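You operate a simulated robot arm through the tools that you are given. There is no shell and no other tool. Be economical: measure what you need, move in short steps, check, and stop when the job is done.

You are at the controls of a simulated robot arm. One attempt, no reset.

TASK
Crimp the clip on the hose end in the caliper.
Fine: gauge it, set the crimp dial, slide it in, one stroke with the hand clear, slider out again.
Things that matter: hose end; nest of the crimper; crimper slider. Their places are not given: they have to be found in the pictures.

The check looks at the end state, three seconds after you hand in, the way a careful person would. Anything else that was tipped, shoved, dropped, spilled or broken makes it a failure.

THE ROBOT
A 6-joint arm with a two-finger parallel gripper, fixed in place. Base frame: the origin is at the foot of the arm, x ahead of it, y to its left, z up; the work surface is at about z = 860. Units: mm, degrees, N and s.
With the tool pointing down near the work surface it reaches from about 260 to 680 mm from the base axis. Its first joint turns from -66.0 to 66.0 degrees. Payload 2.9 kg.
Tool frame: the origin (TCP) lies between the finger pads and is the grasp point; the fingertips stand 30 mm ahead of it; z points along the fingers, y is the line along which they close. Largest opening 110 mm; finger width 20, thickness 10; the body of the gripper, 48 by 112 mm, starts 55 mm behind the TCP.
Orientation is told as [roll, pitch, yaw] about the base's x, y, z axes, in that order, counted from this pose: with the fingers straight down and closing along the base's y, the tool's x points along the base's -x, its y along +y and its z along -z.

THE INTERFACE
- The arm moves only by the tool play_rows. Its argument "moves" is a list of rows, each a list of 7 numbers: the shift along the tool's x, y, z in cm, then the turn, a rotation vector about the tool's x, y, z in degrees, then the gripper command, from -1 (shut) to 1 (fully open), values between in proportion. In form: [[dx, dy, dz, rx, ry, rz, hand], ...]. A call has 1 to 10 rows; each row shifts and turns the commanded pose from where the row before left it, along the tool's axes as they then stand. A row lasts 0.2 s, in which the tool goes at most 50 mm and 8.6 degrees; a call with a longer step from one row to the next is refused whole, and so is a gripper value outside its range. A pose out of reach is approached as far as the arm can. The call stops where the force on the tool passes 70 N (or 10 N more than at its start, if that is more) or the arm is blocked; 0.2 s more then pass. Each finger travels about 108 mm/s and halts on what it meets, pressing with about 43 N; the grip force reading is that of the motor and also rises with nothing between the fingers. The clock runs only during rows and for 0.2 s after the last one: add rows that do not move to give the fingers time. The reply holds the time, the measured pose of the TCP, the force on the tool along the base axes, the opening and the grip force, in the units named above and with some noise.
- Cameras (640 x 400 px; columns grow to the right, rows downward): "scene" is fixed at [65.5, 418.3, 1411.3]; the picture's right is [-0.86, -0.51, 0.00], its down [-0.16, 0.27, -0.95] and it looks along [0.48, -0.82, -0.31] (base axes); focal length 311 px, centre (320, 200). "wrist" rides on the gripper at [-36, 0, -57] in the tool frame; the picture's right is [0.00, -1.00, 0.00], its down [0.97, 0.00, -0.24] and it looks along [0.24, 0.00, 0.97] (tool axes); focal length 218 px, centre (320, 200).
- capture(camera): a new picture of that camera. It takes no simulated time.
- pixel_to_xyz(camera, pixels): for up to 12 pixels [column, row] of the newest picture of that camera ("zoom" is the newest enlarged one), the place [x, y, z] in the base frame of the surface seen there, good to about 2 mm. It takes no simulated time.
- enlarge(camera, box): a new picture of the part [left, top, right, bottom] of that camera's present view, enlarged. It takes no simulated time.
- close_job(): hands the job in; it is judged then, once.

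Work in short steps. Measure before you move; look again where a grasp or a placing could have gone wrong, and mend it. You have 80 turns and 54 pictures in all, those below and enlarged ones among them. Open the gripper and draw the arm clear of the work before you hand the job in, unless the task says otherwise; then end with one line.

The tools are called after "Call:" as name(argument=value, ...) on one line, values as JSON. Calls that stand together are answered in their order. play_rows: Moves the arm, as the interface text tells. Its arguments: {"type":"object","properties":{"moves":{"type":"array"}},"required":["moves"]} The other tools are called the same way: capture (camera) takes a picture; pixel_to_xyz (camera, pixels) gives the place of the surface under pixels of a picture; enlarge (camera, box) takes an enlarged picture of a part of a camera's view; close_job () hands the job in.

At the start:

```text
clock: 0.0
tool_pos: [303.0, -205.4, 1307.0]
ee_rot: [-0.1, -0.1, 0.0]
ft_force: [-0.6, -0.8, -0.6]
gripper_width: 109.9
grip_force: 0.0
```

scene: 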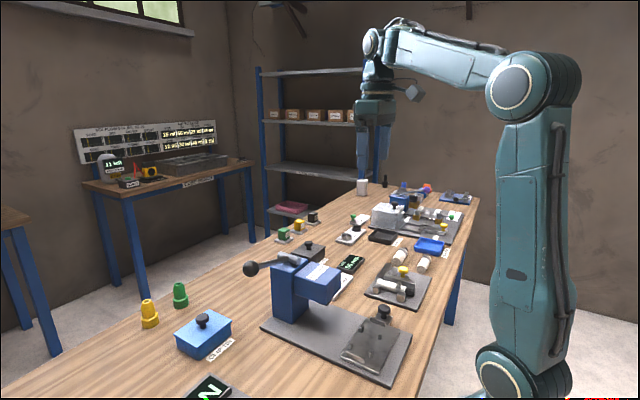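
wrist: 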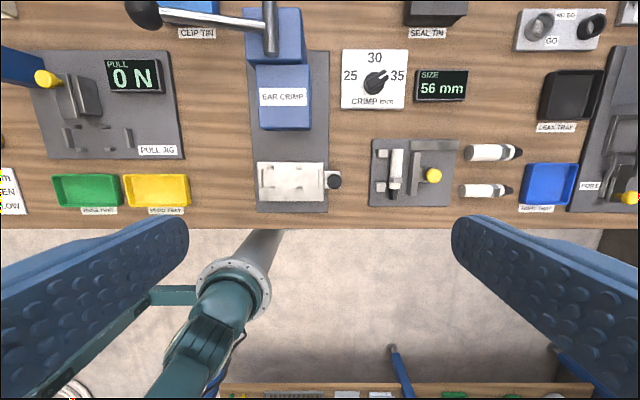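

The wrist view shows the ear crimp press (~285,110), the dial (375,82), the size display (441,88) and the caliper with a hose end (395,175). I'll enlarge these and the wall board.

Call:
enlarge(camera="wrist", box=[230, 0, 480, 220])

Call:
enlarge(camera="scene", box=[70, 110, 230, 200])

Call:
enlarge(camera="scene", box=[230, 220, 450, 390])

```text
1.82 times, centred on (355, 110) of wrist
```

zoom: 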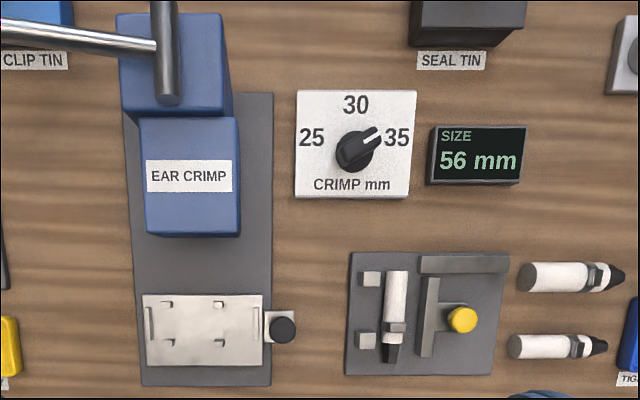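

```text
4.00 times, centred on (150, 155) of scene
```

zoom: 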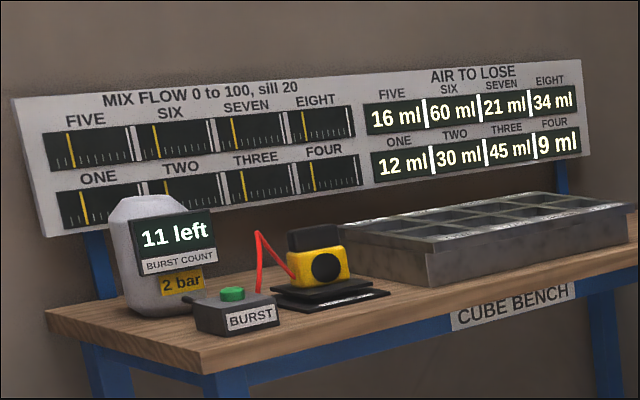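

```text
2.35 times, centred on (340, 305) of scene
```

zoom: 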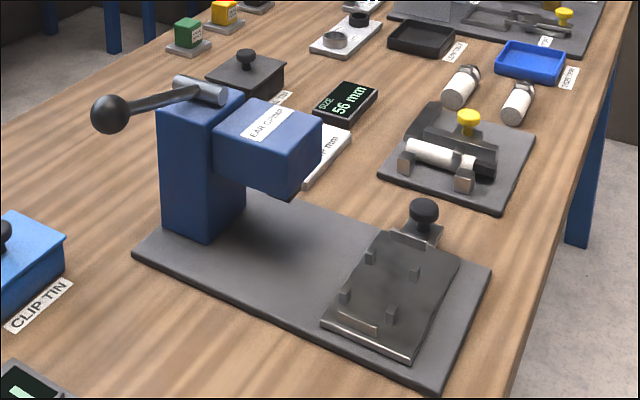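

Sizes and places next, measured from the wrist and the latest zoom.

Call:
pixel_to_xyz(camera="wrist", pixels=[[375, 82], [383, 76], [434, 175], [397, 158], [395, 188], [376, 160], [376, 186], [419, 175], [334, 181], [262, 182], [320, 182], [290, 168]])

Call:
pixel_to_xyz(camera="zoom", pixels=[[110, 113], [160, 98], [200, 92], [424, 208], [468, 117], [415, 150], [455, 165], [485, 170], [407, 160], [465, 178], [450, 145], [265, 130]])

Call:
pixel_to_xyz(camera="wrist", pixels=[[285, 80], [265, 100], [305, 100], [265, 125], [305, 125], [275, 40], [250, 40], [300, 40], [255, 208], [325, 208], [255, 60], [375, 100]])

```text
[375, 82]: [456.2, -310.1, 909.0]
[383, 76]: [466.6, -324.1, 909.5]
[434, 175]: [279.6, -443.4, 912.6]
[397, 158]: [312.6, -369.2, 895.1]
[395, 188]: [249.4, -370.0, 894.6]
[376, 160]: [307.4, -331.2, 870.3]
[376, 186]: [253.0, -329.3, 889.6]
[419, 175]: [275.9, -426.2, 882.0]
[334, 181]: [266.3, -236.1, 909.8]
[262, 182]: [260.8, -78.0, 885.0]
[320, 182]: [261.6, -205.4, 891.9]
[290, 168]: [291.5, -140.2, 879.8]
```

```text
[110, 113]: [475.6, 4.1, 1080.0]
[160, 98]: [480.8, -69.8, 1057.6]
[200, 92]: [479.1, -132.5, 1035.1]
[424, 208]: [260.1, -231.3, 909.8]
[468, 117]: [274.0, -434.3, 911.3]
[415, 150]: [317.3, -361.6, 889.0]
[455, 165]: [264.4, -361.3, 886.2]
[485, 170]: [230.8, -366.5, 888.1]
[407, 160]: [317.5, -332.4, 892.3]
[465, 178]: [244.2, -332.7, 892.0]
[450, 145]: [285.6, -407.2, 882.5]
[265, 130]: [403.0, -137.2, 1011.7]
```

```text
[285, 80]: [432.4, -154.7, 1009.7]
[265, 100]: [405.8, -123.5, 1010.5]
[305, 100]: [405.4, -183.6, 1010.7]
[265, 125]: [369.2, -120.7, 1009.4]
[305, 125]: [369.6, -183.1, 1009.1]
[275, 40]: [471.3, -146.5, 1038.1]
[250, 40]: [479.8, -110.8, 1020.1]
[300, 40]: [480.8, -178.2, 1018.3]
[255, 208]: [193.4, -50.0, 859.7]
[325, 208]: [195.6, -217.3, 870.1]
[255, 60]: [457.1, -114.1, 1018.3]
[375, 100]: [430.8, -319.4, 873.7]
```

I'll move over the caliper for a closer look, at (300,-400,1060).

Call:
play_rows(moves=[[0, -2.8, 3.5, 0, 0, 0, 1], [0, -2.8, 3.5, 0, 0, 0, 1], [0, -2.8, 3.5, 0, 0, 0, 1], [0, -2.8, 3.5, 0, 0, 0, 1], [0, -2.8, 3.5, 0, 0, 0, 1], [0, -2.8, 3.5, 0, 0, 0, 1], [0, -2.7, 3.7, 0, 0, 0, 1]])

Call:
capture(camera="wrist")

```text
clock: 1.6
tool_pos: [303.9, -400.1, 1059.1]
ee_rot: [-0.1, 0.0, 0.2]
ft_force: [1.0, -0.3, -0.7]
gripper_width: 109.9
grip_force: 0.1
```

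```text
48 pictures are left
```

wrist: 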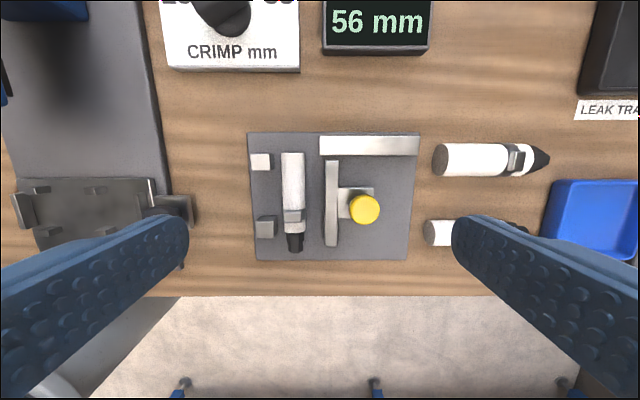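

Call:
pixel_to_xyz(camera="wrist", pixels=[[364, 209], [261, 161], [266, 228], [292, 158], [293, 215], [284, 195], [303, 195], [332, 185], [330, 230], [296, 243], [345, 205], [370, 146]])

Call:
enlarge(camera="wrist", box=[230, 120, 430, 270])

```text
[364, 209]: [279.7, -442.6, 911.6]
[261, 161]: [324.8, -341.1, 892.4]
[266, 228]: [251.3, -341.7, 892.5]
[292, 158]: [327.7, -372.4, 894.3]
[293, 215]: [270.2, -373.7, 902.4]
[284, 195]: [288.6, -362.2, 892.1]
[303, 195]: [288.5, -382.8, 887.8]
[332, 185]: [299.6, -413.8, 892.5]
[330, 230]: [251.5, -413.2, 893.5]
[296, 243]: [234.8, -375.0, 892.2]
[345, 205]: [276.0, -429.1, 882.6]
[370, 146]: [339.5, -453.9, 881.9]
```

```text
2.67 times, centred on (330, 195) of wrist
```

zoom: 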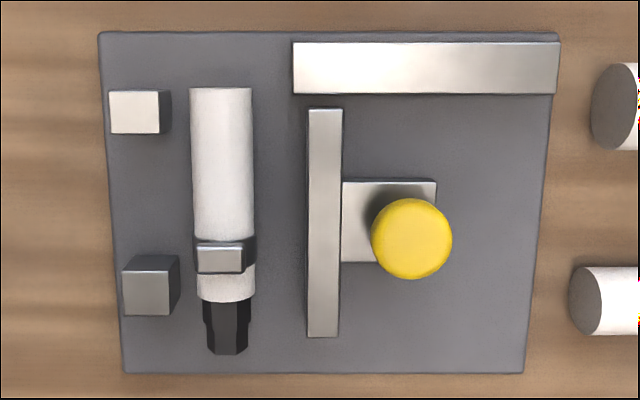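

The yellow knob is at (280,-442.5, top 912); hose in y -362..-384, jaw at y≈-414. I'll lower onto the knob with the fingers about 50 mm open.

Call:
play_rows(moves=[[1.2, -2.1, 0, 0, 0, 0, -0.1], [1.2, -2.1, 0, 0, 0, 0, -0.1], [0, 0, 4, 0, 0, 0, -0.1], [0, 0, 4, 0, 0, 0, -0.1], [0, 0, 0, 0, 0, 0, -0.1]])

Call:
capture(camera="wrist")

```text
clock: 2.8
tool_pos: [279.5, -442.9, 979.8]
ee_rot: [-0.1, -0.1, 0.0]
ft_force: [-0.1, 0.2, 0.1]
gripper_width: 49.4
grip_force: 0.0
```

```text
46 pictures are left
```

wrist: 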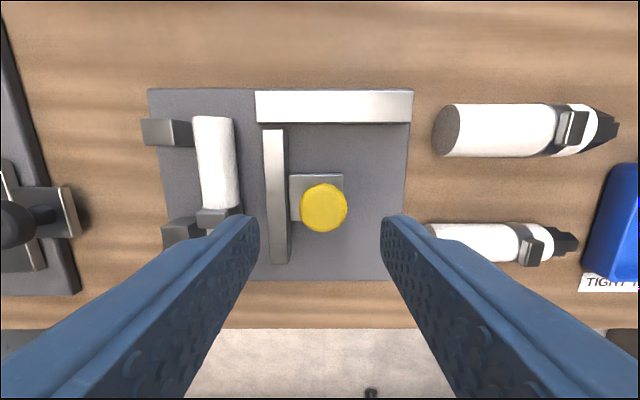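

The knob sits centred between the fingers (323,207). I'll lower to TCP z≈926 and close.

Call:
play_rows(moves=[[0, 0, 3, 0, 0, 0, -0.1], [0, 0, 2.3, 0, 0, 0, -0.1], [0, 0, 0, 0, 0, 0, -0.7], [0, 0, 0, 0, 0, 0, -0.7]])

Call:
capture(camera="wrist")

```text
clock: 3.8
tool_pos: [281.1, -442.0, 926.2]
ee_rot: [-0.1, -0.2, 0.0]
ft_force: [-0.7, 0.1, 1.3]
gripper_width: 28.8
grip_force: 45.3
```

```text
45 pictures are left
```

wrist: 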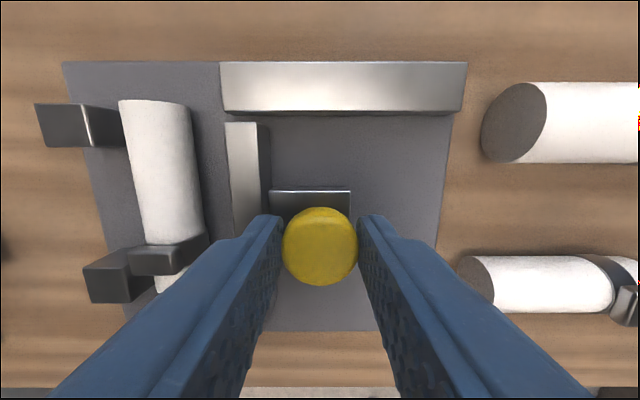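

Knob is held (28.8 mm). Slide it toward +y gently.

Call:
play_rows(moves=[[0, 0.5, 0, 0, 0, 0, -0.7], [0, 0.5, 0, 0, 0, 0, -0.7], [0, 0.5, 0, 0, 0, 0, -0.7], [0, 0.5, 0, 0, 0, 0, -0.7]])

Call:
enlarge(camera="scene", box=[320, 230, 450, 310])

```text
clock: 4.8
tool_pos: [280.3, -422.0, 928.3]
ee_rot: [-0.1, -0.1, 0.1]
ft_force: [2.7, -2.6, -5.2]
gripper_width: 28.6
grip_force: 44.9
```

```text
4.92 times, centred on (385, 270) of scene
```

zoom: 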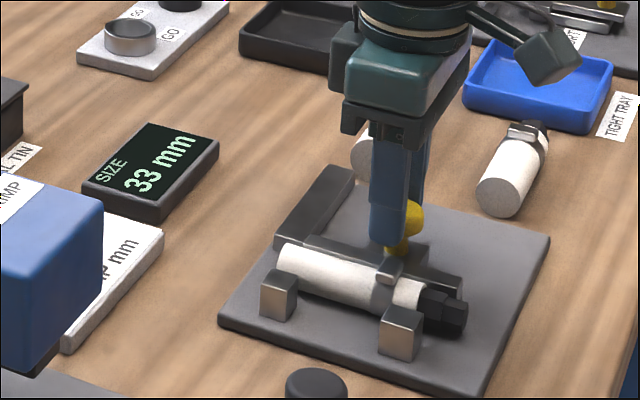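

Reads 33 and still closing. Continue in 2 mm steps.

Call:
play_rows(moves=[[0, 0.2, 0, 0, 0, 0, -0.7], [0, 0.2, 0, 0, 0, 0, -0.7], [0, 0.2, 0, 0, 0, 0, -0.7]])

Call:
enlarge(camera="scene", box=[320, 230, 450, 310])

```text
clock: 5.6
tool_pos: [280.0, -414.6, 927.0]
ee_rot: [0.0, -0.1, 0.2]
ft_force: [7.2, -2.1, -9.4]
gripper_width: 28.7
grip_force: 44.9
```

```text
4.92 times, centred on (385, 270) of scene
```

zoom: 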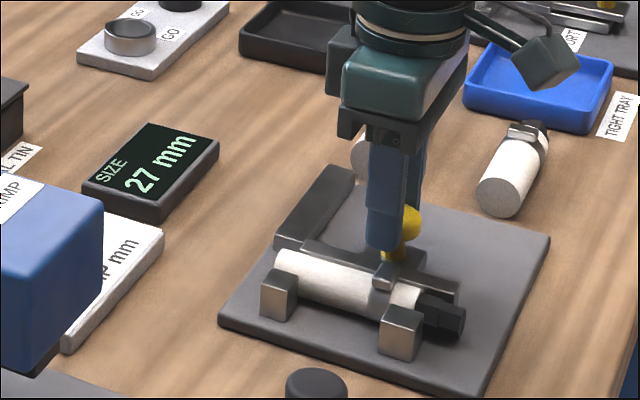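

Force in y is still ~2 N; reads 27. Continue in 1 mm steps until the force rises.

Call:
play_rows(moves=[[0, 0.1, 0, 0, 0, 0, -0.7], [0, 0.1, 0, 0, 0, 0, -0.7], [0, 0.1, 0, 0, 0, 0, -0.7]])

Call:
enlarge(camera="scene", box=[320, 230, 450, 310])

```text
clock: 6.4
tool_pos: [279.5, -413.5, 926.6]
ee_rot: [-0.2, -0.2, 0.0]
ft_force: [12.0, -8.3, -14.9]
gripper_width: 28.6
grip_force: 45.5
```

```text
4.92 times, centred on (385, 270) of scene
```

zoom: 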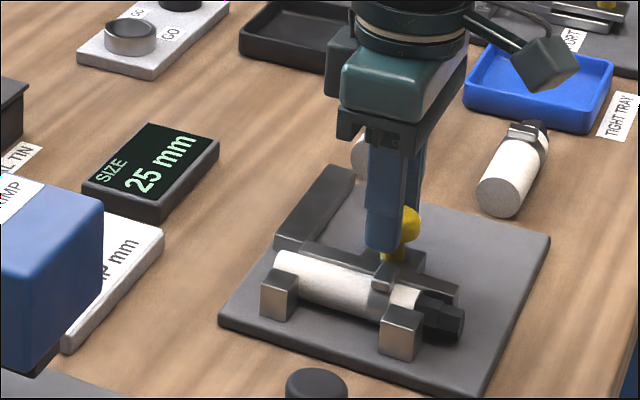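

25 mm with force rising; one more bit of push to confirm it stays at 25.

Call:
play_rows(moves=[[0, 0.1, 0, 0, 0, 0, -0.7], [0, 0.1, 0, 0, 0, 0, -0.7], [0, 0, 0, 0, 0, 0, -0.7]])

Call:
enlarge(camera="scene", box=[320, 230, 450, 310])

```text
clock: 7.2
tool_pos: [278.6, -413.8, 927.2]
ee_rot: [-0.4, -0.1, 0.0]
ft_force: [7.4, -24.0, -19.8]
gripper_width: 28.8
grip_force: 45.4
```

```text
4.92 times, centred on (385, 270) of scene
```

zoom: 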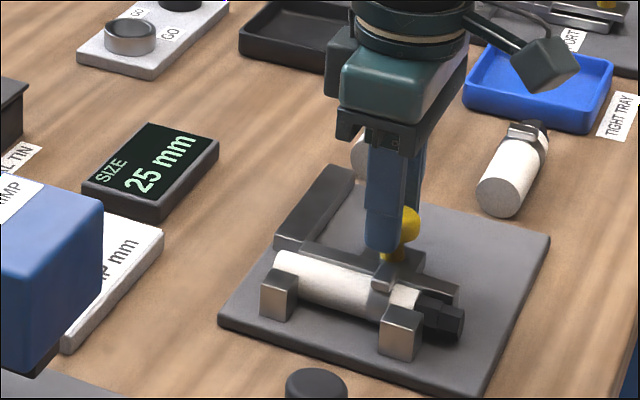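

Holds at 25 mm under 24 N: dial must be 25. Now back the jaw off by ~27 mm, release and rise.

Call:
play_rows(moves=[[0, -0.6, 0, 0, 0, 0, -0.7], [0, -0.8, 0, 0, 0, 0, -0.7], [0, -0.8, 0, 0, 0, 0, -0.7], [0, -0.8, 0, 0, 0, 0, -0.7], [0, 0, 0, 0, 0, 0, -0.2], [0, 0, 0, 0, 0, 0, -0.2], [0, 0, -4, 0, 0, 0, -0.2], [0, 0, -5, 0, 0, 0, -0.2], [0, 0, -5, 0, 0, 0, -0.2]])

Call:
capture(camera="wrist")

```text
clock: 9.2
tool_pos: [278.5, -439.7, 1067.6]
ee_rot: [0.0, 0.0, 0.0]
ft_force: [-0.1, -0.7, 0.2]
gripper_width: 44.1
grip_force: 0.0
```

```text
40 pictures are left
```

wrist: 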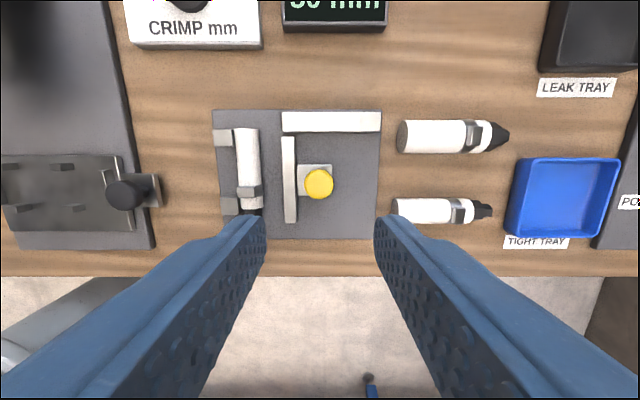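

Caliper is open with the hose against the anvils. Move over the dial at about (450,-312,1040) to see it well.

Call:
play_rows(moves=[[-3.4, 2.5, 0, 0, 0, 0, -0.1], [-3.4, 2.5, 0, 0, 0, 0, -0.1], [-3.4, 2.5, 0, 0, 0, 0, -0.1], [-3.4, 2.6, 0, 0, 0, 0, -0.1], [-3.4, 2.6, 2, 0, 0, 0, -0.1]])

Call:
capture(camera="wrist")

```text
clock: 10.4
tool_pos: [449.5, -313.0, 1048.4]
ee_rot: [-0.1, -0.2, 0.0]
ft_force: [0.0, -0.2, 0.4]
gripper_width: 49.6
grip_force: 0.1
```

```text
39 pictures are left
```

wrist: 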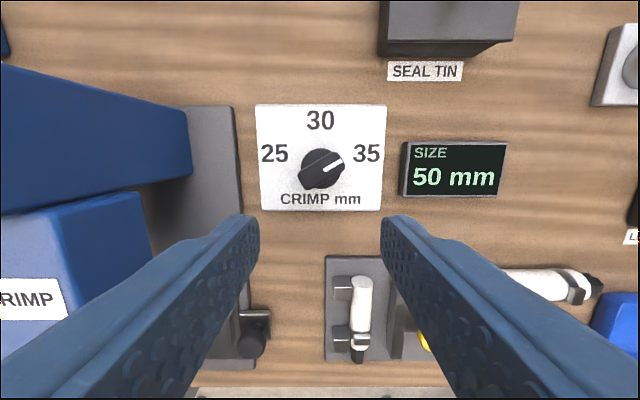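

Call:
enlarge(camera="wrist", box=[250, 95, 394, 215])

Call:
pixel_to_xyz(camera="wrist", pixels=[[320, 168], [335, 161], [305, 178], [330, 152], [312, 186], [274, 153], [320, 120], [367, 153], [290, 190], [305, 168]])

```text
3.33 times, centred on (322, 155) of wrist
```

zoom: 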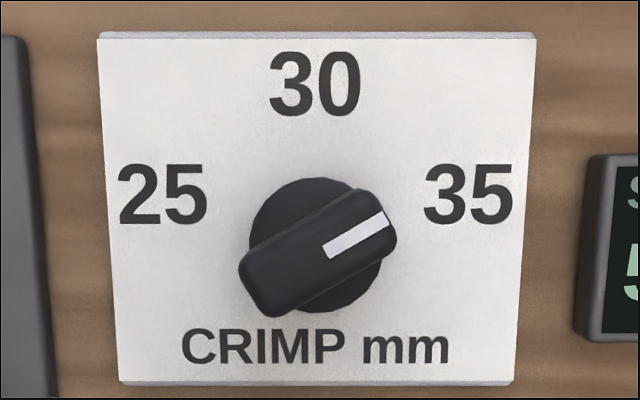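

```text
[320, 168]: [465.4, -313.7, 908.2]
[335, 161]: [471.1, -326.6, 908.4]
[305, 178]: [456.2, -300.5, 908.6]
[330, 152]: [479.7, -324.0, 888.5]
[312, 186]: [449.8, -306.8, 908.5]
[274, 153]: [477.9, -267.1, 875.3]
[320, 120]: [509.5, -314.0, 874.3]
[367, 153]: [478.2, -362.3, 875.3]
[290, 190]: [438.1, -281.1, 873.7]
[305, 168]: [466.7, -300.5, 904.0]
```

The pointer stands about -63° from +x (toward 35); 25 lies at about +73°. The axis is at (464.5,-314). I'll centre over it and turn the tool 63° clockwise seen from above, so the fingers straddle the bar.

Call:
play_rows(moves=[[-1.5, -0.1, 0, 0, 0, 0, -0.3], [0, 0, 0, 0, 0, 7.9, -0.3], [0, 0, 0, 0, 0, 7.9, -0.3], [0, 0, 0, 0, 0, 7.9, -0.3], [0, 0, 0, 0, 0, 7.9, -0.3], [0, 0, 0, 0, 0, 7.9, -0.3], [0, 0, 0, 0, 0, 7.9, -0.3], [0, 0, 0, 0, 0, 7.9, -0.3], [0, 0, 0, 0, 0, 7.7, -0.3], [0, 0, 5, 0, 0, 0, -0.3]])

Call:
capture(camera="wrist")

```text
clock: 12.6
tool_pos: [463.1, -314.9, 996.6]
ee_rot: [0.1, -0.2, -63.1]
ft_force: [-0.7, -0.5, 0.8]
gripper_width: 38.5
grip_force: 0.1
```

```text
37 pictures are left
```

wrist: 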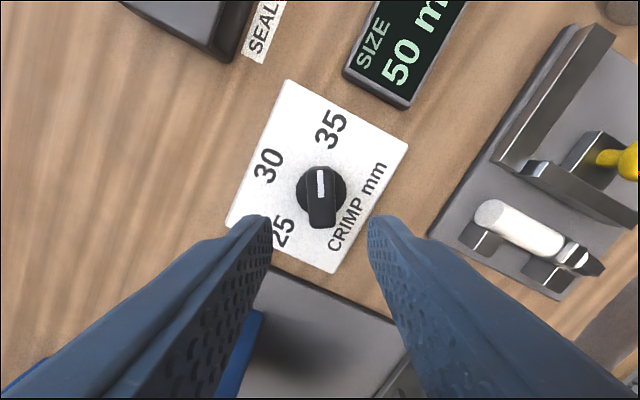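

The bar (320,200) is aligned between the fingers. Lower to TCP z≈921 and close.

Call:
play_rows(moves=[[0, 0, 4, 0, 0, 0, -0.3], [0, 0, 3.5, 0, 0, 0, -0.3], [0, 0, 0, 0, 0, 0, -0.3], [0, 0, 0, 0, 0, 0, -0.9], [0, 0, 0, 0, 0, 0, -0.9]])

Call:
capture(camera="wrist")

```text
clock: 13.8
tool_pos: [462.5, -315.5, 921.5]
ee_rot: [-0.1, 0.0, -63.0]
ft_force: [-9.4, -4.7, -0.3]
gripper_width: 20.7
grip_force: 44.8
```

```text
36 pictures are left
```

wrist: 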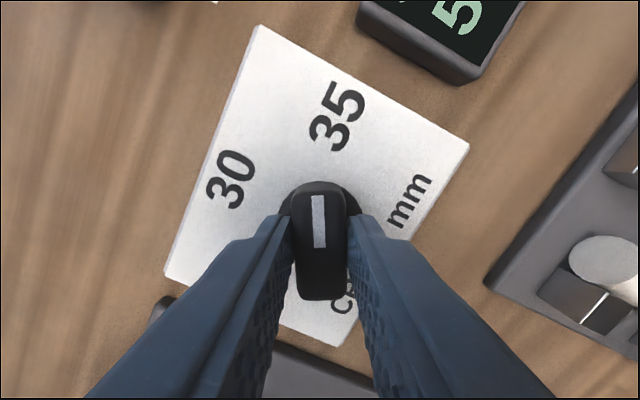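

Bar gripped (20.7 mm) with ~10 N side load; I relieve it by 0.5 mm and turn counter-clockwise, watching the forces.

Call:
play_rows(moves=[[0, -0.05, 0, 0, 0, 0, -0.9], [0, 0, 0, 0, 0, -7, -0.9], [0, 0, 0, 0, 0, -7, -0.9], [0, 0, 0, 0, 0, -7, -0.9], [0, 0, 0, 0, 0, -7, -0.9]])

Call:
capture(camera="wrist")

```text
clock: 15.0
tool_pos: [463.3, -315.1, 922.2]
ee_rot: [0.0, 0.0, -34.9]
ft_force: [-13.0, -2.5, -13.7]
gripper_width: 19.9
grip_force: 45.0
```

```text
35 pictures are left
```

wrist: 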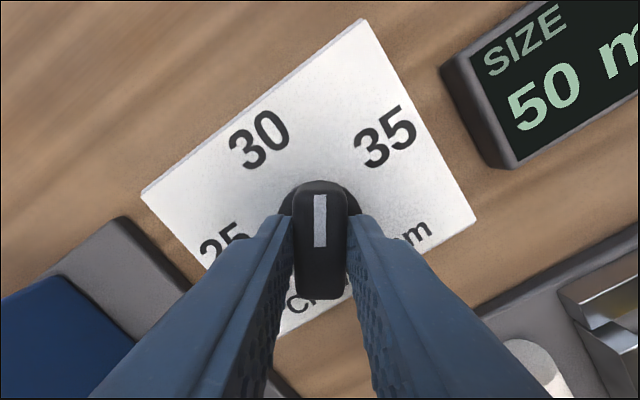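

The dial turns with the hand (pointer -35°). Relieve ~1 mm toward -x, and continue turning.

Call:
play_rows(moves=[[0.08, -0.057, 0, 0, 0, 0, -0.9], [0, 0, 0, 0, 0, -7.5, -0.9], [0, 0, 0, 0, 0, -7.5, -0.9], [0, 0, 0, 0, 0, -7.5, -0.9], [0, 0, 0, 0, 0, -7.5, -0.9], [0, 0, 0, 0, 0, -7.5, -0.9], [0, 0, 0, 0, 0, -7.5, -0.9], [0, 0, 0, 0, 0, -7.5, -0.9]])

```text
clock: 16.8
tool_pos: [462.2, -314.1, 922.2]
ee_rot: [0.0, 0.1, 17.6]
ft_force: [-3.7, 3.4, -24.5]
gripper_width: 19.7
grip_force: 46.0
```

Side load is gone; a -24 N pull in z means I'm drawing slightly up, so I lower 1 mm and continue turning to about +70°.

Call:
play_rows(moves=[[0, 0, 0.1, 0, 0, 0, -0.9], [0, 0, 0, 0, 0, -7.5, -0.9], [0, 0, 0, 0, 0, -7.5, -0.9], [0, 0, 0, 0, 0, -7.5, -0.9], [0, 0, 0, 0, 0, -7.5, -0.9], [0, 0, 0, 0, 0, -7.5, -0.9], [0, 0, 0, 0, 0, -7.5, -0.9], [0, 0, 0, 0, 0, -7, -0.9]])

Call:
capture(camera="wrist")

```text
clock: 18.6
tool_pos: [461.9, -314.8, 921.8]
ee_rot: [0.0, 0.1, 69.4]
ft_force: [-9.5, 14.1, -2.7]
gripper_width: 22.7
grip_force: 45.0
```

```text
34 pictures are left
```

wrist: 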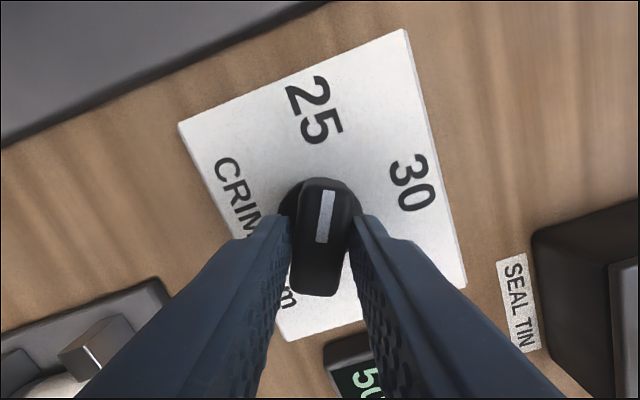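

The opening grew to 22.7 and the bar now lags, so it has met a stop. Release, rise and look.

Call:
play_rows(moves=[[0, 0, 0, 0, 0, 5, -0.9], [0, 0, 0, 0, 0, 0, -0.3], [0, 0, 0, 0, 0, 0, -0.3], [0, 0, -5, 0, 0, 0, -0.3], [0, 0, -5, 0, 0, 0, -0.3]])

Call:
enlarge(camera="wrist", box=[220, 100, 420, 240])

```text
clock: 19.8
tool_pos: [461.6, -315.8, 1020.4]
ee_rot: [-0.1, 0.0, 64.5]
ft_force: [0.5, -0.3, -0.6]
gripper_width: 38.7
grip_force: 0.0
```

```text
2.86 times, centred on (320, 170) of wrist
```

zoom: 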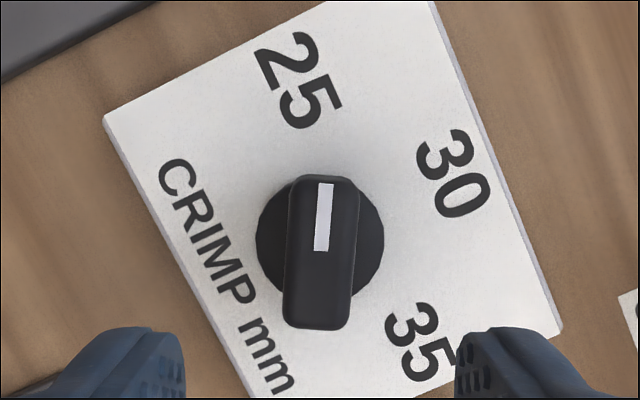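

The pointer seems to rest at ~61°, mirror of where it began (~-61°), which looks like the end of the scale. I'll measure the bar's ends precisely.

Call:
pixel_to_xyz(camera="zoom", pixels=[[325, 188], [321, 245], [318, 320], [323, 180], [292, 320], [348, 322], [298, 185], [352, 188], [297, 80], [453, 175], [420, 345]])

Call:
enlarge(camera="scene", box=[290, 230, 390, 300])

```text
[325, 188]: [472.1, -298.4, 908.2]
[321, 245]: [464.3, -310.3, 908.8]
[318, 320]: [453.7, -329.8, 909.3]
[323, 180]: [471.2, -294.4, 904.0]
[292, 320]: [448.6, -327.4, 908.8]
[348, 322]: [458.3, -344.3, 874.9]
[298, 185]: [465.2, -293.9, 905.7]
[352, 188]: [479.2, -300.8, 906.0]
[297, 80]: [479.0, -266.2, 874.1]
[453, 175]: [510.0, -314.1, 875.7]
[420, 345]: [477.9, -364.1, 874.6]
```

```text
5.71 times, centred on (340, 265) of scene
```

zoom: 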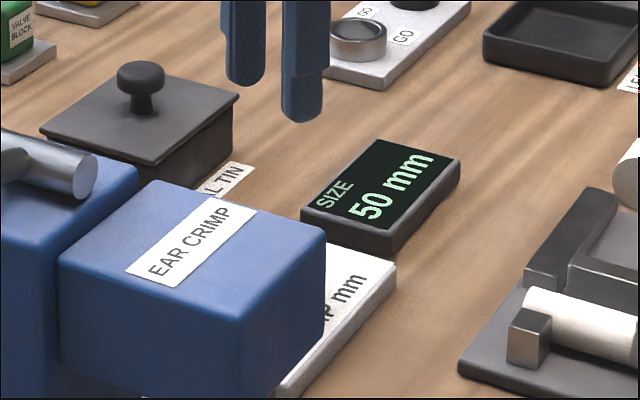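

The bar lies at 59.6°, mirror of the start, at the end stop: 25. Now turn the tool back to yaw 0 and view the hose and nest.

Call:
play_rows(moves=[[0, 0, -4, 0, 0, 8.1, -0.3], [0, 0, 0, 0, 0, 8.1, -0.3], [0, 0, 0, 0, 0, 8.1, -0.3], [0, 0, 0, 0, 0, 8.1, -0.3], [0, 0, 0, 0, 0, 8.1, -0.3], [0, 0, 0, 0, 0, 8.1, -0.3], [0, 0, 0, 0, 0, 8.1, -0.3], [0, 0, 0, 0, 0, 7.9, -0.3]])

Call:
play_rows(moves=[[4.2, 0, 0, 0, 0, 0, -0.3], [4.2, 0, 0, 0, 0, 0, -0.3], [4.2, 2, 0, 0, 0, 0, -0.3], [4.2, 2.5, 0, 0, 0, 0, -0.3], [0, 4.5, 0, 0, 0, 0, -0.3], [0, 4, 0, 0, 0, 0, -0.3]])

Call:
capture(camera="wrist")

```text
clock: 21.6
tool_pos: [462.2, -315.3, 1060.6]
ee_rot: [-0.1, -0.2, -0.2]
ft_force: [0.3, -0.6, 1.3]
gripper_width: 38.4
grip_force: 0.1
```

```text
clock: 23.0
tool_pos: [295.3, -184.9, 1061.5]
ee_rot: [-0.1, 0.1, 0.0]
ft_force: [-0.3, 0.7, -0.5]
gripper_width: 38.4
grip_force: 0.0
```

```text
31 pictures are left
```

wrist: 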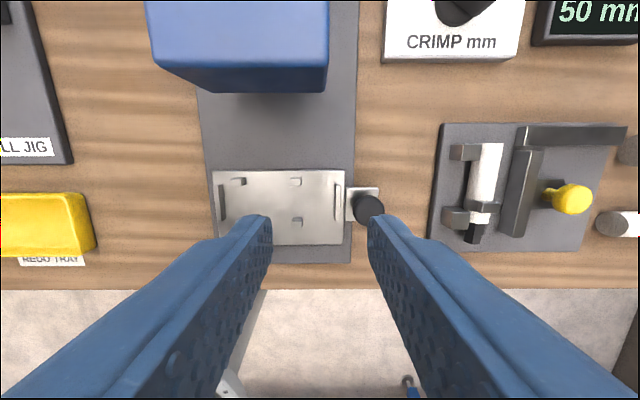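

Call:
enlarge(camera="wrist", box=[200, 70, 400, 260])

Call:
pixel_to_xyz(camera="wrist", pixels=[[240, 181], [295, 181], [297, 221], [222, 200], [339, 197], [370, 209], [473, 160], [485, 160], [497, 160], [470, 230], [483, 206], [270, 200]])

```text
2.11 times, centred on (300, 165) of wrist
```

zoom: 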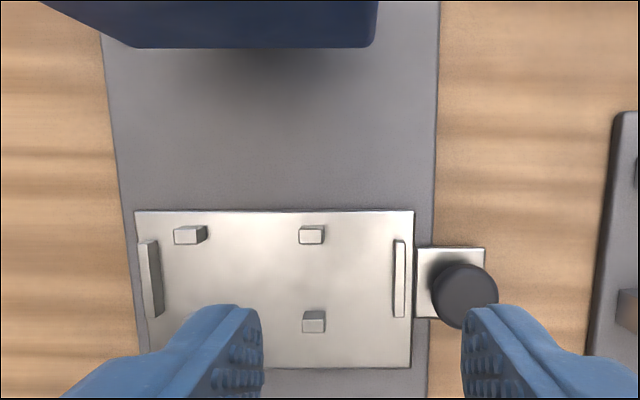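

```text
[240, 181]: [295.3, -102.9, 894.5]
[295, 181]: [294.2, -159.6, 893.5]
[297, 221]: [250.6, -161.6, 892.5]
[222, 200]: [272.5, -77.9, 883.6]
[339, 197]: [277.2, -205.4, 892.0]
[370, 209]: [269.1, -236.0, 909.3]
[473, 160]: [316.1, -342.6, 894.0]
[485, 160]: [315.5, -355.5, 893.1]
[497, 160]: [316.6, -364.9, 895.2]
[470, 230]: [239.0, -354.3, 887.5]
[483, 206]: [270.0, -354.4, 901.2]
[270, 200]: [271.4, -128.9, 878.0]
```

Nest pegs lie at x≈294/251, y≈-103/-160, end plates y≈-78 and -205; hose must lie along y at x≈272.5. I need the crimp die's place under the head, so I look from the scene camera and measure head edges.

Call:
pixel_to_xyz(camera="zoom", pixels=[[140, 42], [370, 42], [110, 120], [435, 120], [138, 215], [410, 215], [192, 226], [311, 229], [313, 316], [400, 245], [404, 312], [150, 243]])

Call:
enlarge(camera="scene", box=[260, 250, 430, 370])

```text
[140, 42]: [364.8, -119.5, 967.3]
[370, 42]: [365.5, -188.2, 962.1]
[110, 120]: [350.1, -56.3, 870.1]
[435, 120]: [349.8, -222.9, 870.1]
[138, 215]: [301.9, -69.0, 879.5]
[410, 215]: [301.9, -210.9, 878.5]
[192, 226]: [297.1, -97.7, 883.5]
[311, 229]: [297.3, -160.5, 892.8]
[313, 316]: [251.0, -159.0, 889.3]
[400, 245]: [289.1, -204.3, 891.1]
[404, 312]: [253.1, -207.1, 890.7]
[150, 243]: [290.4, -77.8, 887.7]
```

```text
3.33 times, centred on (345, 310) of scene
```

zoom: 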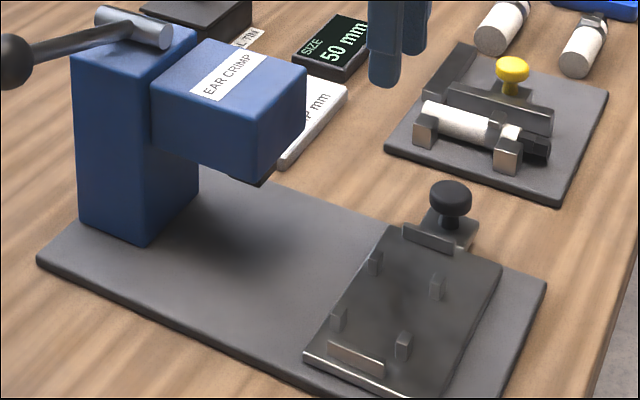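

Call:
pixel_to_xyz(camera="zoom", pixels=[[262, 180], [270, 172], [254, 184], [248, 184], [498, 150], [422, 130], [430, 104], [500, 122], [512, 130], [540, 145], [550, 158], [423, 105]])

Call:
enlarge(camera="scene", box=[300, 280, 360, 320])

```text
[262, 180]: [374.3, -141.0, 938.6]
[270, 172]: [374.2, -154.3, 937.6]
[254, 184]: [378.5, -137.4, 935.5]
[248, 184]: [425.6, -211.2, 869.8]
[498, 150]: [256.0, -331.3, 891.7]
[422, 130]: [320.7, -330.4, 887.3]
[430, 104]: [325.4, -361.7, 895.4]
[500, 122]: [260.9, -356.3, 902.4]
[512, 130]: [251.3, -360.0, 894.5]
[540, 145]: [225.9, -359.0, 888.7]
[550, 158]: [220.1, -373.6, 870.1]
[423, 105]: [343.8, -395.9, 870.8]
```

```text
10.00 times, centred on (330, 300) of scene
```

zoom: 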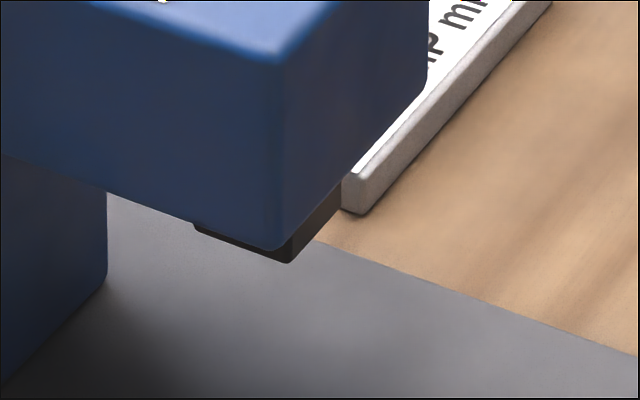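

The die is under the head around y≈-154, so the hose goes tip toward -y with the clip at y≈-154. Now to the hose: hover above (290,-361.5) with the fingers 40 mm open.

Call:
play_rows(moves=[[0.1, -4.4, 0, 0, 0, 0, -0.27], [0.1, -4.4, 0, 0, 0, 0, -0.27], [0.1, -4.4, 0, 0, 0, 0, -0.27], [0.2, -4.45, 0, 0, 0, 0, -0.27], [0, 0, 5, 0, 0, 0, -0.27], [0, 0, 3, 0, 0, 0, -0.27]])

Call:
capture(camera="wrist")

```text
clock: 24.4
tool_pos: [287.4, -361.9, 980.9]
ee_rot: [-0.1, -0.1, -0.1]
ft_force: [0.8, 0.0, -0.7]
gripper_width: 40.1
grip_force: 0.1
```

```text
27 pictures are left
```

wrist: 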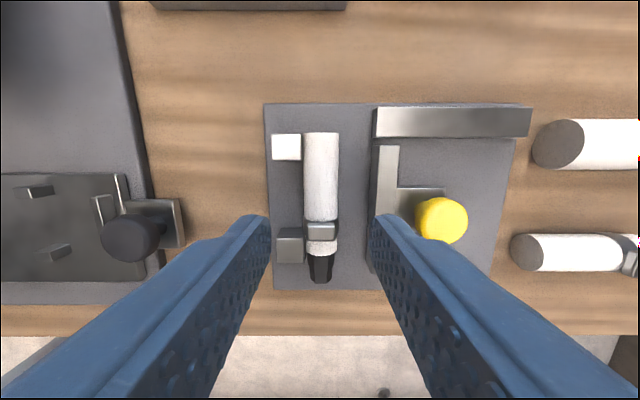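

Call:
pixel_to_xyz(camera="wrist", pixels=[[321, 138], [321, 180], [321, 212], [307, 229], [321, 229], [334, 229], [321, 245], [319, 280], [305, 170], [338, 170], [388, 165], [321, 260]])

```text
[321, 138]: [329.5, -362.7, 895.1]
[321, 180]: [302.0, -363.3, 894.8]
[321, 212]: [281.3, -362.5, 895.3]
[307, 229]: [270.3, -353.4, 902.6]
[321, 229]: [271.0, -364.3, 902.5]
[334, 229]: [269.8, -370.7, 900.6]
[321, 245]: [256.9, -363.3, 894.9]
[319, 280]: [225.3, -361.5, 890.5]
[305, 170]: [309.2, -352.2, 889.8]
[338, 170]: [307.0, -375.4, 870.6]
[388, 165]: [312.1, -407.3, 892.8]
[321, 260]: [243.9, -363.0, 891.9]
```

Clip is at x≈270, hose axis y≈-362.7. Grasp at x=292, down to TCP z≈905, then close.

Call:
play_rows(moves=[[-0.45, -0.08, 3.8, 0, 0, 0, -0.27], [0, 0, 3.8, 0, 0, 0, -0.27], [0, 0, 0, 0, 0, 0, -0.27], [0, 0, 0, 0, 0, 0, -0.8], [0, 0, 0, 0, 0, 0, -0.8]])

Call:
capture(camera="wrist")

```text
clock: 25.6
tool_pos: [293.0, -363.3, 904.6]
ee_rot: [0.0, -0.1, -0.1]
ft_force: [0.0, 0.2, 0.8]
gripper_width: 24.0
grip_force: 43.0
```

```text
26 pictures are left
```

wrist: 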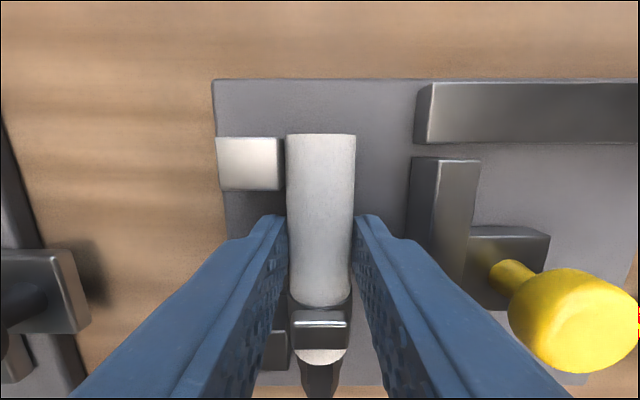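

Hose held (24 mm), clip 22.5 mm behind the TCP. Lift straight up, then carry to (272.5,-129.5).

Call:
play_rows(moves=[[0, 0, -4, 0, 0, 0, -0.8], [0, 0, -5, 0, 0, 0, -0.8], [0.4, 4, 0, 0, 0, 0, -0.8], [0.4, 4, 0, 0, 0, 0, -0.8], [0.4, 4, 0, 0, 0, 0, -0.8], [0.4, 4, 0, 0, 0, 0, -0.8], [0.4, 4, 0, 0, 0, 0, -0.8], [0.05, 3.4, 0, 0, 0, 0, -0.8]])

Call:
play_rows(moves=[[0, 0, 0, 0, 0, -8, -0.8], [0, 0, 0, 0, 0, -8, -0.8], [0, 0, 0, 0, 0, -8, -0.8], [0, 0, 0, 0, 0, -8, -0.8], [0, 0, 0, 0, 0, -8, -0.8], [0, 0, 0, 0, 0, -8, -0.8]])

Call:
play_rows(moves=[[0, 0, 0, 0, 0, -8, -0.8], [0, 0, 0, 0, 0, -8, -0.8], [0, 0, 0, 0, 0, -8, -0.8], [0, 0, 0, 0, 0, -8, -0.8], [0, 0, 0, 0, 0, -8, -0.8], [0, 0, 0, 0, 0, -2, -0.8]])

Call:
capture(camera="wrist")

Call:
enlarge(camera="scene", box=[260, 230, 430, 370])

```text
clock: 27.4
tool_pos: [272.4, -128.2, 994.7]
ee_rot: [-0.1, -0.1, -0.1]
ft_force: [-0.6, 0.0, -1.9]
gripper_width: 24.0
grip_force: 43.0
```

```text
clock: 28.8
tool_pos: [273.8, -128.7, 994.2]
ee_rot: [-0.1, 0.0, 48.1]
ft_force: [0.1, 0.4, -1.3]
gripper_width: 23.9
grip_force: 42.9
```

```text
clock: 30.2
tool_pos: [274.3, -127.0, 994.2]
ee_rot: [-0.1, 0.2, 90.0]
ft_force: [-0.7, -0.1, -1.8]
gripper_width: 24.1
grip_force: 43.0
```

```text
25 pictures are left
```

wrist: 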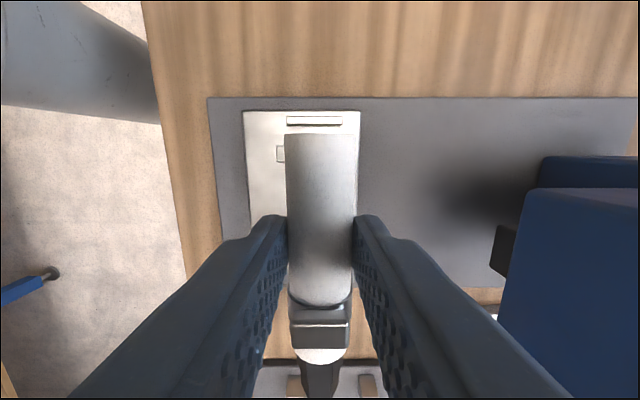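

```text
2.86 times, centred on (345, 300) of scene
```

zoom: 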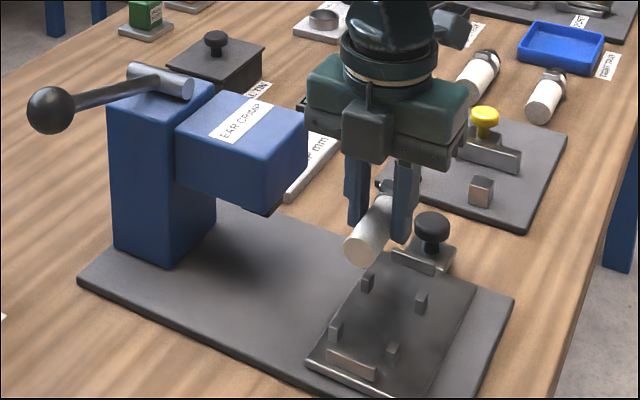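

Hose hangs level, tip toward -y. Correct a little and lower to z≈945 to check alignment with the nest.

Call:
play_rows(moves=[[0.2, 0.13, 2.5, 0, 0, 0, -0.8], [0, 0, 2.4, 0, 0, 0, -0.8], [0, 0, 0, 0, 0, 0, -0.8]])

Call:
capture(camera="wrist")

Call:
enlarge(camera="scene", box=[330, 270, 430, 350])

```text
clock: 31.0
tool_pos: [273.0, -129.7, 944.7]
ee_rot: [-0.1, 0.2, 89.9]
ft_force: [0.2, -0.2, -0.4]
gripper_width: 24.2
grip_force: 43.2
```

```text
23 pictures are left
```

wrist: 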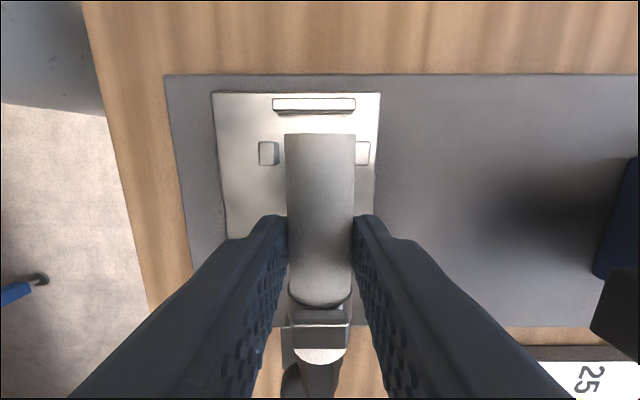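

```text
5.00 times, centred on (380, 310) of scene
```

zoom: 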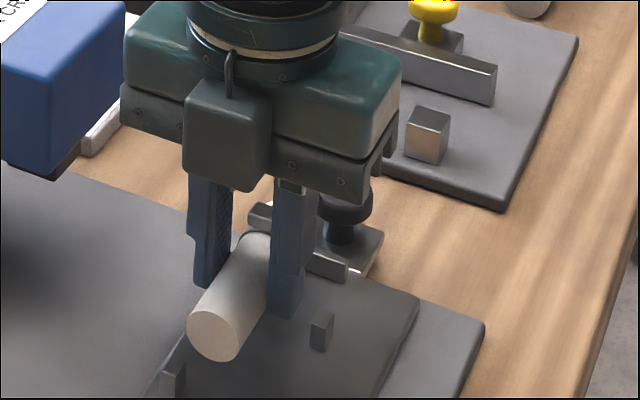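

Call:
pixel_to_xyz(camera="wrist", pixels=[[265, 152], [274, 152], [365, 152], [358, 152], [275, 102], [352, 102], [314, 110], [320, 145], [320, 136], [216, 200], [377, 150], [320, 325]])

```text
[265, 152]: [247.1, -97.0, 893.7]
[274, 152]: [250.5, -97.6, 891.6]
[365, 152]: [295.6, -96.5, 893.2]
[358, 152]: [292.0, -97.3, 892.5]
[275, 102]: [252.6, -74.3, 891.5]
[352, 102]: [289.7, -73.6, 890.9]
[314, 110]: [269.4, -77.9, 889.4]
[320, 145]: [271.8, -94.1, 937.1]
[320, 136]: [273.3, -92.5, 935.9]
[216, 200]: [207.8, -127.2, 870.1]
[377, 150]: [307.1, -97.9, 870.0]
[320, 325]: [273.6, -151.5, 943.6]
```

Nest centre is x≈270.8, hose is at ~273: shift 2 mm toward -x, lower to the tray in small steps; clip y≈-151.5 is good.

Call:
play_rows(moves=[[0, 0.2, 0, 0, 0, 0, -0.8], [0, 0, 2, 0, 0, 0, -0.8], [0, 0, 0.9, 0, 0, 0, -0.8], [0, 0, 0.2, 0, 0, 0, -0.8], [0, 0, 0, 0, 0, 0, -0.8]])

Call:
enlarge(camera="scene", box=[330, 270, 430, 350])

```text
clock: 32.2
tool_pos: [269.7, -130.7, 914.5]
ee_rot: [-0.1, 0.0, 89.9]
ft_force: [-0.2, -0.1, -2.3]
gripper_width: 23.9
grip_force: 43.0
```

```text
5.00 times, centred on (380, 310) of scene
```

zoom: 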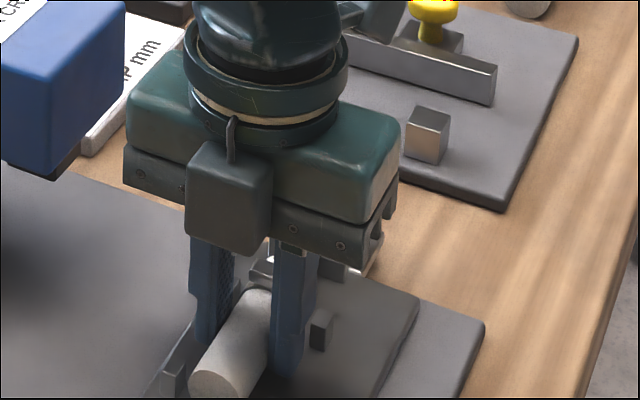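

Not yet touching (no upward force). Lower in 0.7 mm steps until a contact reading.

Call:
play_rows(moves=[[0, 0, 0.07, 0, 0, 0, -0.8], [0, 0, 0.07, 0, 0, 0, -0.8], [0, 0, 0, 0, 0, 0, -0.8]])

```text
clock: 33.0
tool_pos: [271.6, -130.3, 913.4]
ee_rot: [0.0, 0.1, 89.9]
ft_force: [0.2, 0.0, -0.7]
gripper_width: 24.2
grip_force: 42.8
```

Call:
play_rows(moves=[[0, 0, 0.07, 0, 0, 0, -0.8], [0, 0, 0.07, 0, 0, 0, -0.8], [0, 0, 0, 0, 0, 0, -0.8]])

```text
clock: 33.8
tool_pos: [271.6, -129.6, 912.2]
ee_rot: [-0.3, 0.1, 90.1]
ft_force: [-0.7, 4.3, 36.1]
gripper_width: 24.5
grip_force: 43.4
```

Contact (36 N). Ease up 0.5 mm, open to 40 mm, rise and look.

Call:
play_rows(moves=[[0, 0, -0.06, 0, 0, 0, -0.8], [0, 0, 0, 0, 0, 0, -0.35], [0, 0, 0, 0, 0, 0, -0.35], [0, 0, -4, 0, 0, 0, -0.35], [0, 0, -5, 0, 0, 0, -0.35]])

Call:
capture(camera="wrist")

```text
clock: 35.0
tool_pos: [269.1, -131.0, 1002.0]
ee_rot: [0.0, 0.1, 90.0]
ft_force: [-0.4, 0.1, 0.2]
gripper_width: 35.7
grip_force: 0.1
```

```text
20 pictures are left
```

wrist: 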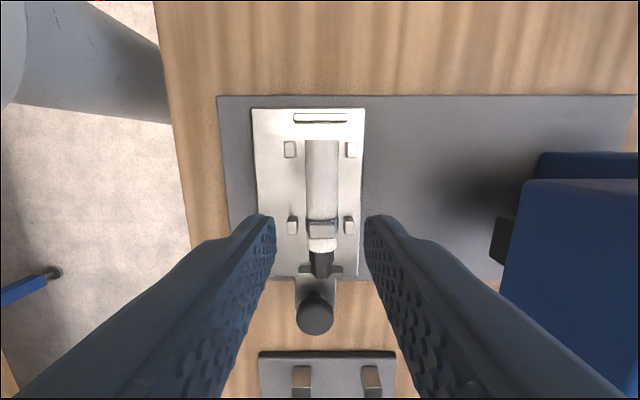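

Call:
enlarge(camera="wrist", box=[240, 90, 400, 340])

Call:
enlarge(camera="scene", box=[330, 270, 430, 350])

```text
1.60 times, centred on (320, 215) of wrist
```

zoom: 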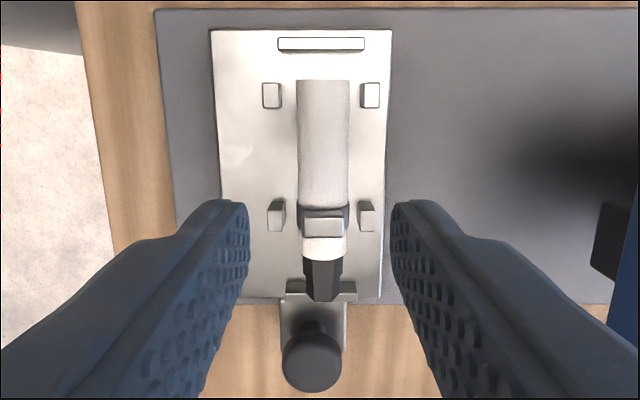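

```text
5.00 times, centred on (380, 310) of scene
```

zoom: 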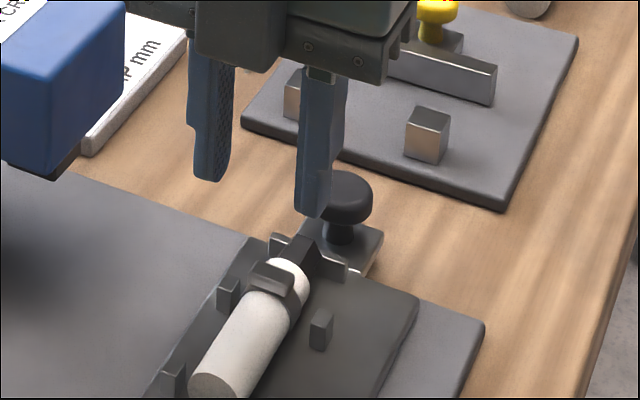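

Call:
pixel_to_xyz(camera="zoom", pixels=[[310, 240], [316, 248], [300, 250], [275, 242], [335, 262], [345, 268], [290, 270], [272, 275], [215, 380], [280, 250], [325, 258], [318, 240]])

Call:
pixel_to_xyz(camera="wrist", pixels=[[321, 143], [322, 222], [322, 228], [321, 255], [321, 265], [321, 275], [304, 272], [338, 270], [322, 240], [310, 180], [333, 180], [316, 313]])

```text
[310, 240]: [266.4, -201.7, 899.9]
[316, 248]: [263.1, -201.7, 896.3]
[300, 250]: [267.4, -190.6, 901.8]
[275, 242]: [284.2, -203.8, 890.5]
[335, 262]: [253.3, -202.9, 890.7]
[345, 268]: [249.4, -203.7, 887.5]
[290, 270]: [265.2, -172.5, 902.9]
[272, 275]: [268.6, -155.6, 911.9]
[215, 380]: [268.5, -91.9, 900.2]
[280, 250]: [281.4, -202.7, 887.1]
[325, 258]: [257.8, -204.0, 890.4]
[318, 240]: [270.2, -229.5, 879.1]
```

```text
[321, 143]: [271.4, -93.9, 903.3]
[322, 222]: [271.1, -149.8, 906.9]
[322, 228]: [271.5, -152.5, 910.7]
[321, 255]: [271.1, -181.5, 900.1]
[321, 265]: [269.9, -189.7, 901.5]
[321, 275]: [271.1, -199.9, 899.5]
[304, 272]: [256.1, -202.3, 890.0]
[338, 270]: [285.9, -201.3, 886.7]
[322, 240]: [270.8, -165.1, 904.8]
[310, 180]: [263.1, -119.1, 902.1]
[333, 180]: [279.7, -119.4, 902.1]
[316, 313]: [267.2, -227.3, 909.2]
```

Hose is level in the nest, clip at y≈-152.5 with ear up, tip against the end plate. Now the slider knob at (267,-228, top 909): I'll go over it and turn to yaw -90 so the camera side stays away from the head.

Call:
play_rows(moves=[[0, 0, -3, 0, 0, 0, -0.1], [4.8, 0, 0, 0, 0, 0, -0.1], [4.8, 0, 0, 0, 0, 0, -0.1], [0, 0, 0, 0, 0, 8.5, -0.1], [0, 0, 0, 0, 0, 8.5, -0.1], [0, 0, 0, 0, 0, 8.5, -0.1], [0, 0, 0, 0, 0, 8.5, -0.1], [0, 0, 0, 0, 0, 8.5, -0.1], [0, 0, 0, 0, 0, 8.5, -0.1], [0, 0, 0, 0, 0, 8.5, -0.1]])

Call:
play_rows(moves=[[0, 0, 0, 0, 0, 8.5, -0.1], [0, 0, 0, 0, 0, 8.5, -0.1], [0, 0, 0, 0, 0, 8.5, -0.1], [0, 0, 0, 0, 0, 8.5, -0.1], [0, 0, 0, 0, 0, 8.5, -0.1], [0, 0, 0, 0, 0, 8.5, -0.1], [0, 0, 0, 0, 0, 8.5, -0.1], [0, 0, 0, 0, 0, 8.5, -0.1], [0, 0, 0, 0, 0, 8.5, -0.1], [0, 0, 0, 0, 0, 8.5, -0.1]])

Call:
play_rows(moves=[[0, 0, 0, 0, 0, 8.5, -0.1], [0, 0, 0, 0, 0, 8.5, -0.1], [0, 0, 0, 0, 0, 8.5, -0.1], [0, 0, 0, 0, 0, 8.5, -0.1], [0, 0, 0, 0, 0, 1.5, -0.1]])

Call:
capture(camera="wrist")

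```text
clock: 37.2
tool_pos: [270.1, -227.6, 1032.9]
ee_rot: [-0.1, 0.1, 30.3]
ft_force: [-0.5, 0.5, 0.3]
gripper_width: 49.6
grip_force: 0.1
```

```text
clock: 39.4
tool_pos: [270.7, -226.5, 1033.4]
ee_rot: [-0.1, -0.1, -54.7]
ft_force: [-0.3, 0.5, -0.5]
gripper_width: 49.5
grip_force: 0.2
```

```text
clock: 40.6
tool_pos: [270.5, -226.3, 1032.9]
ee_rot: [0.0, -0.1, -90.3]
ft_force: [-0.9, -0.5, -0.8]
gripper_width: 49.6
grip_force: 0.0
```

```text
17 pictures are left
```

wrist: 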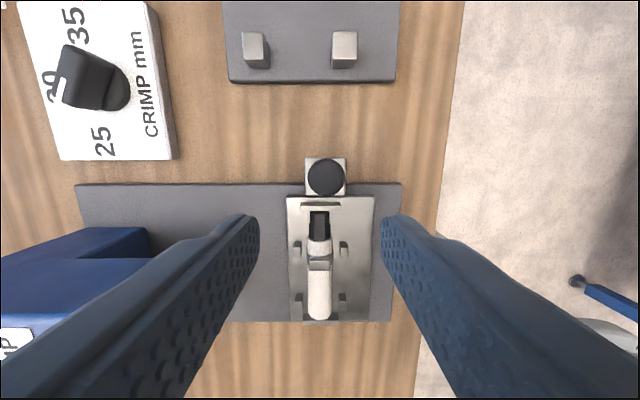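

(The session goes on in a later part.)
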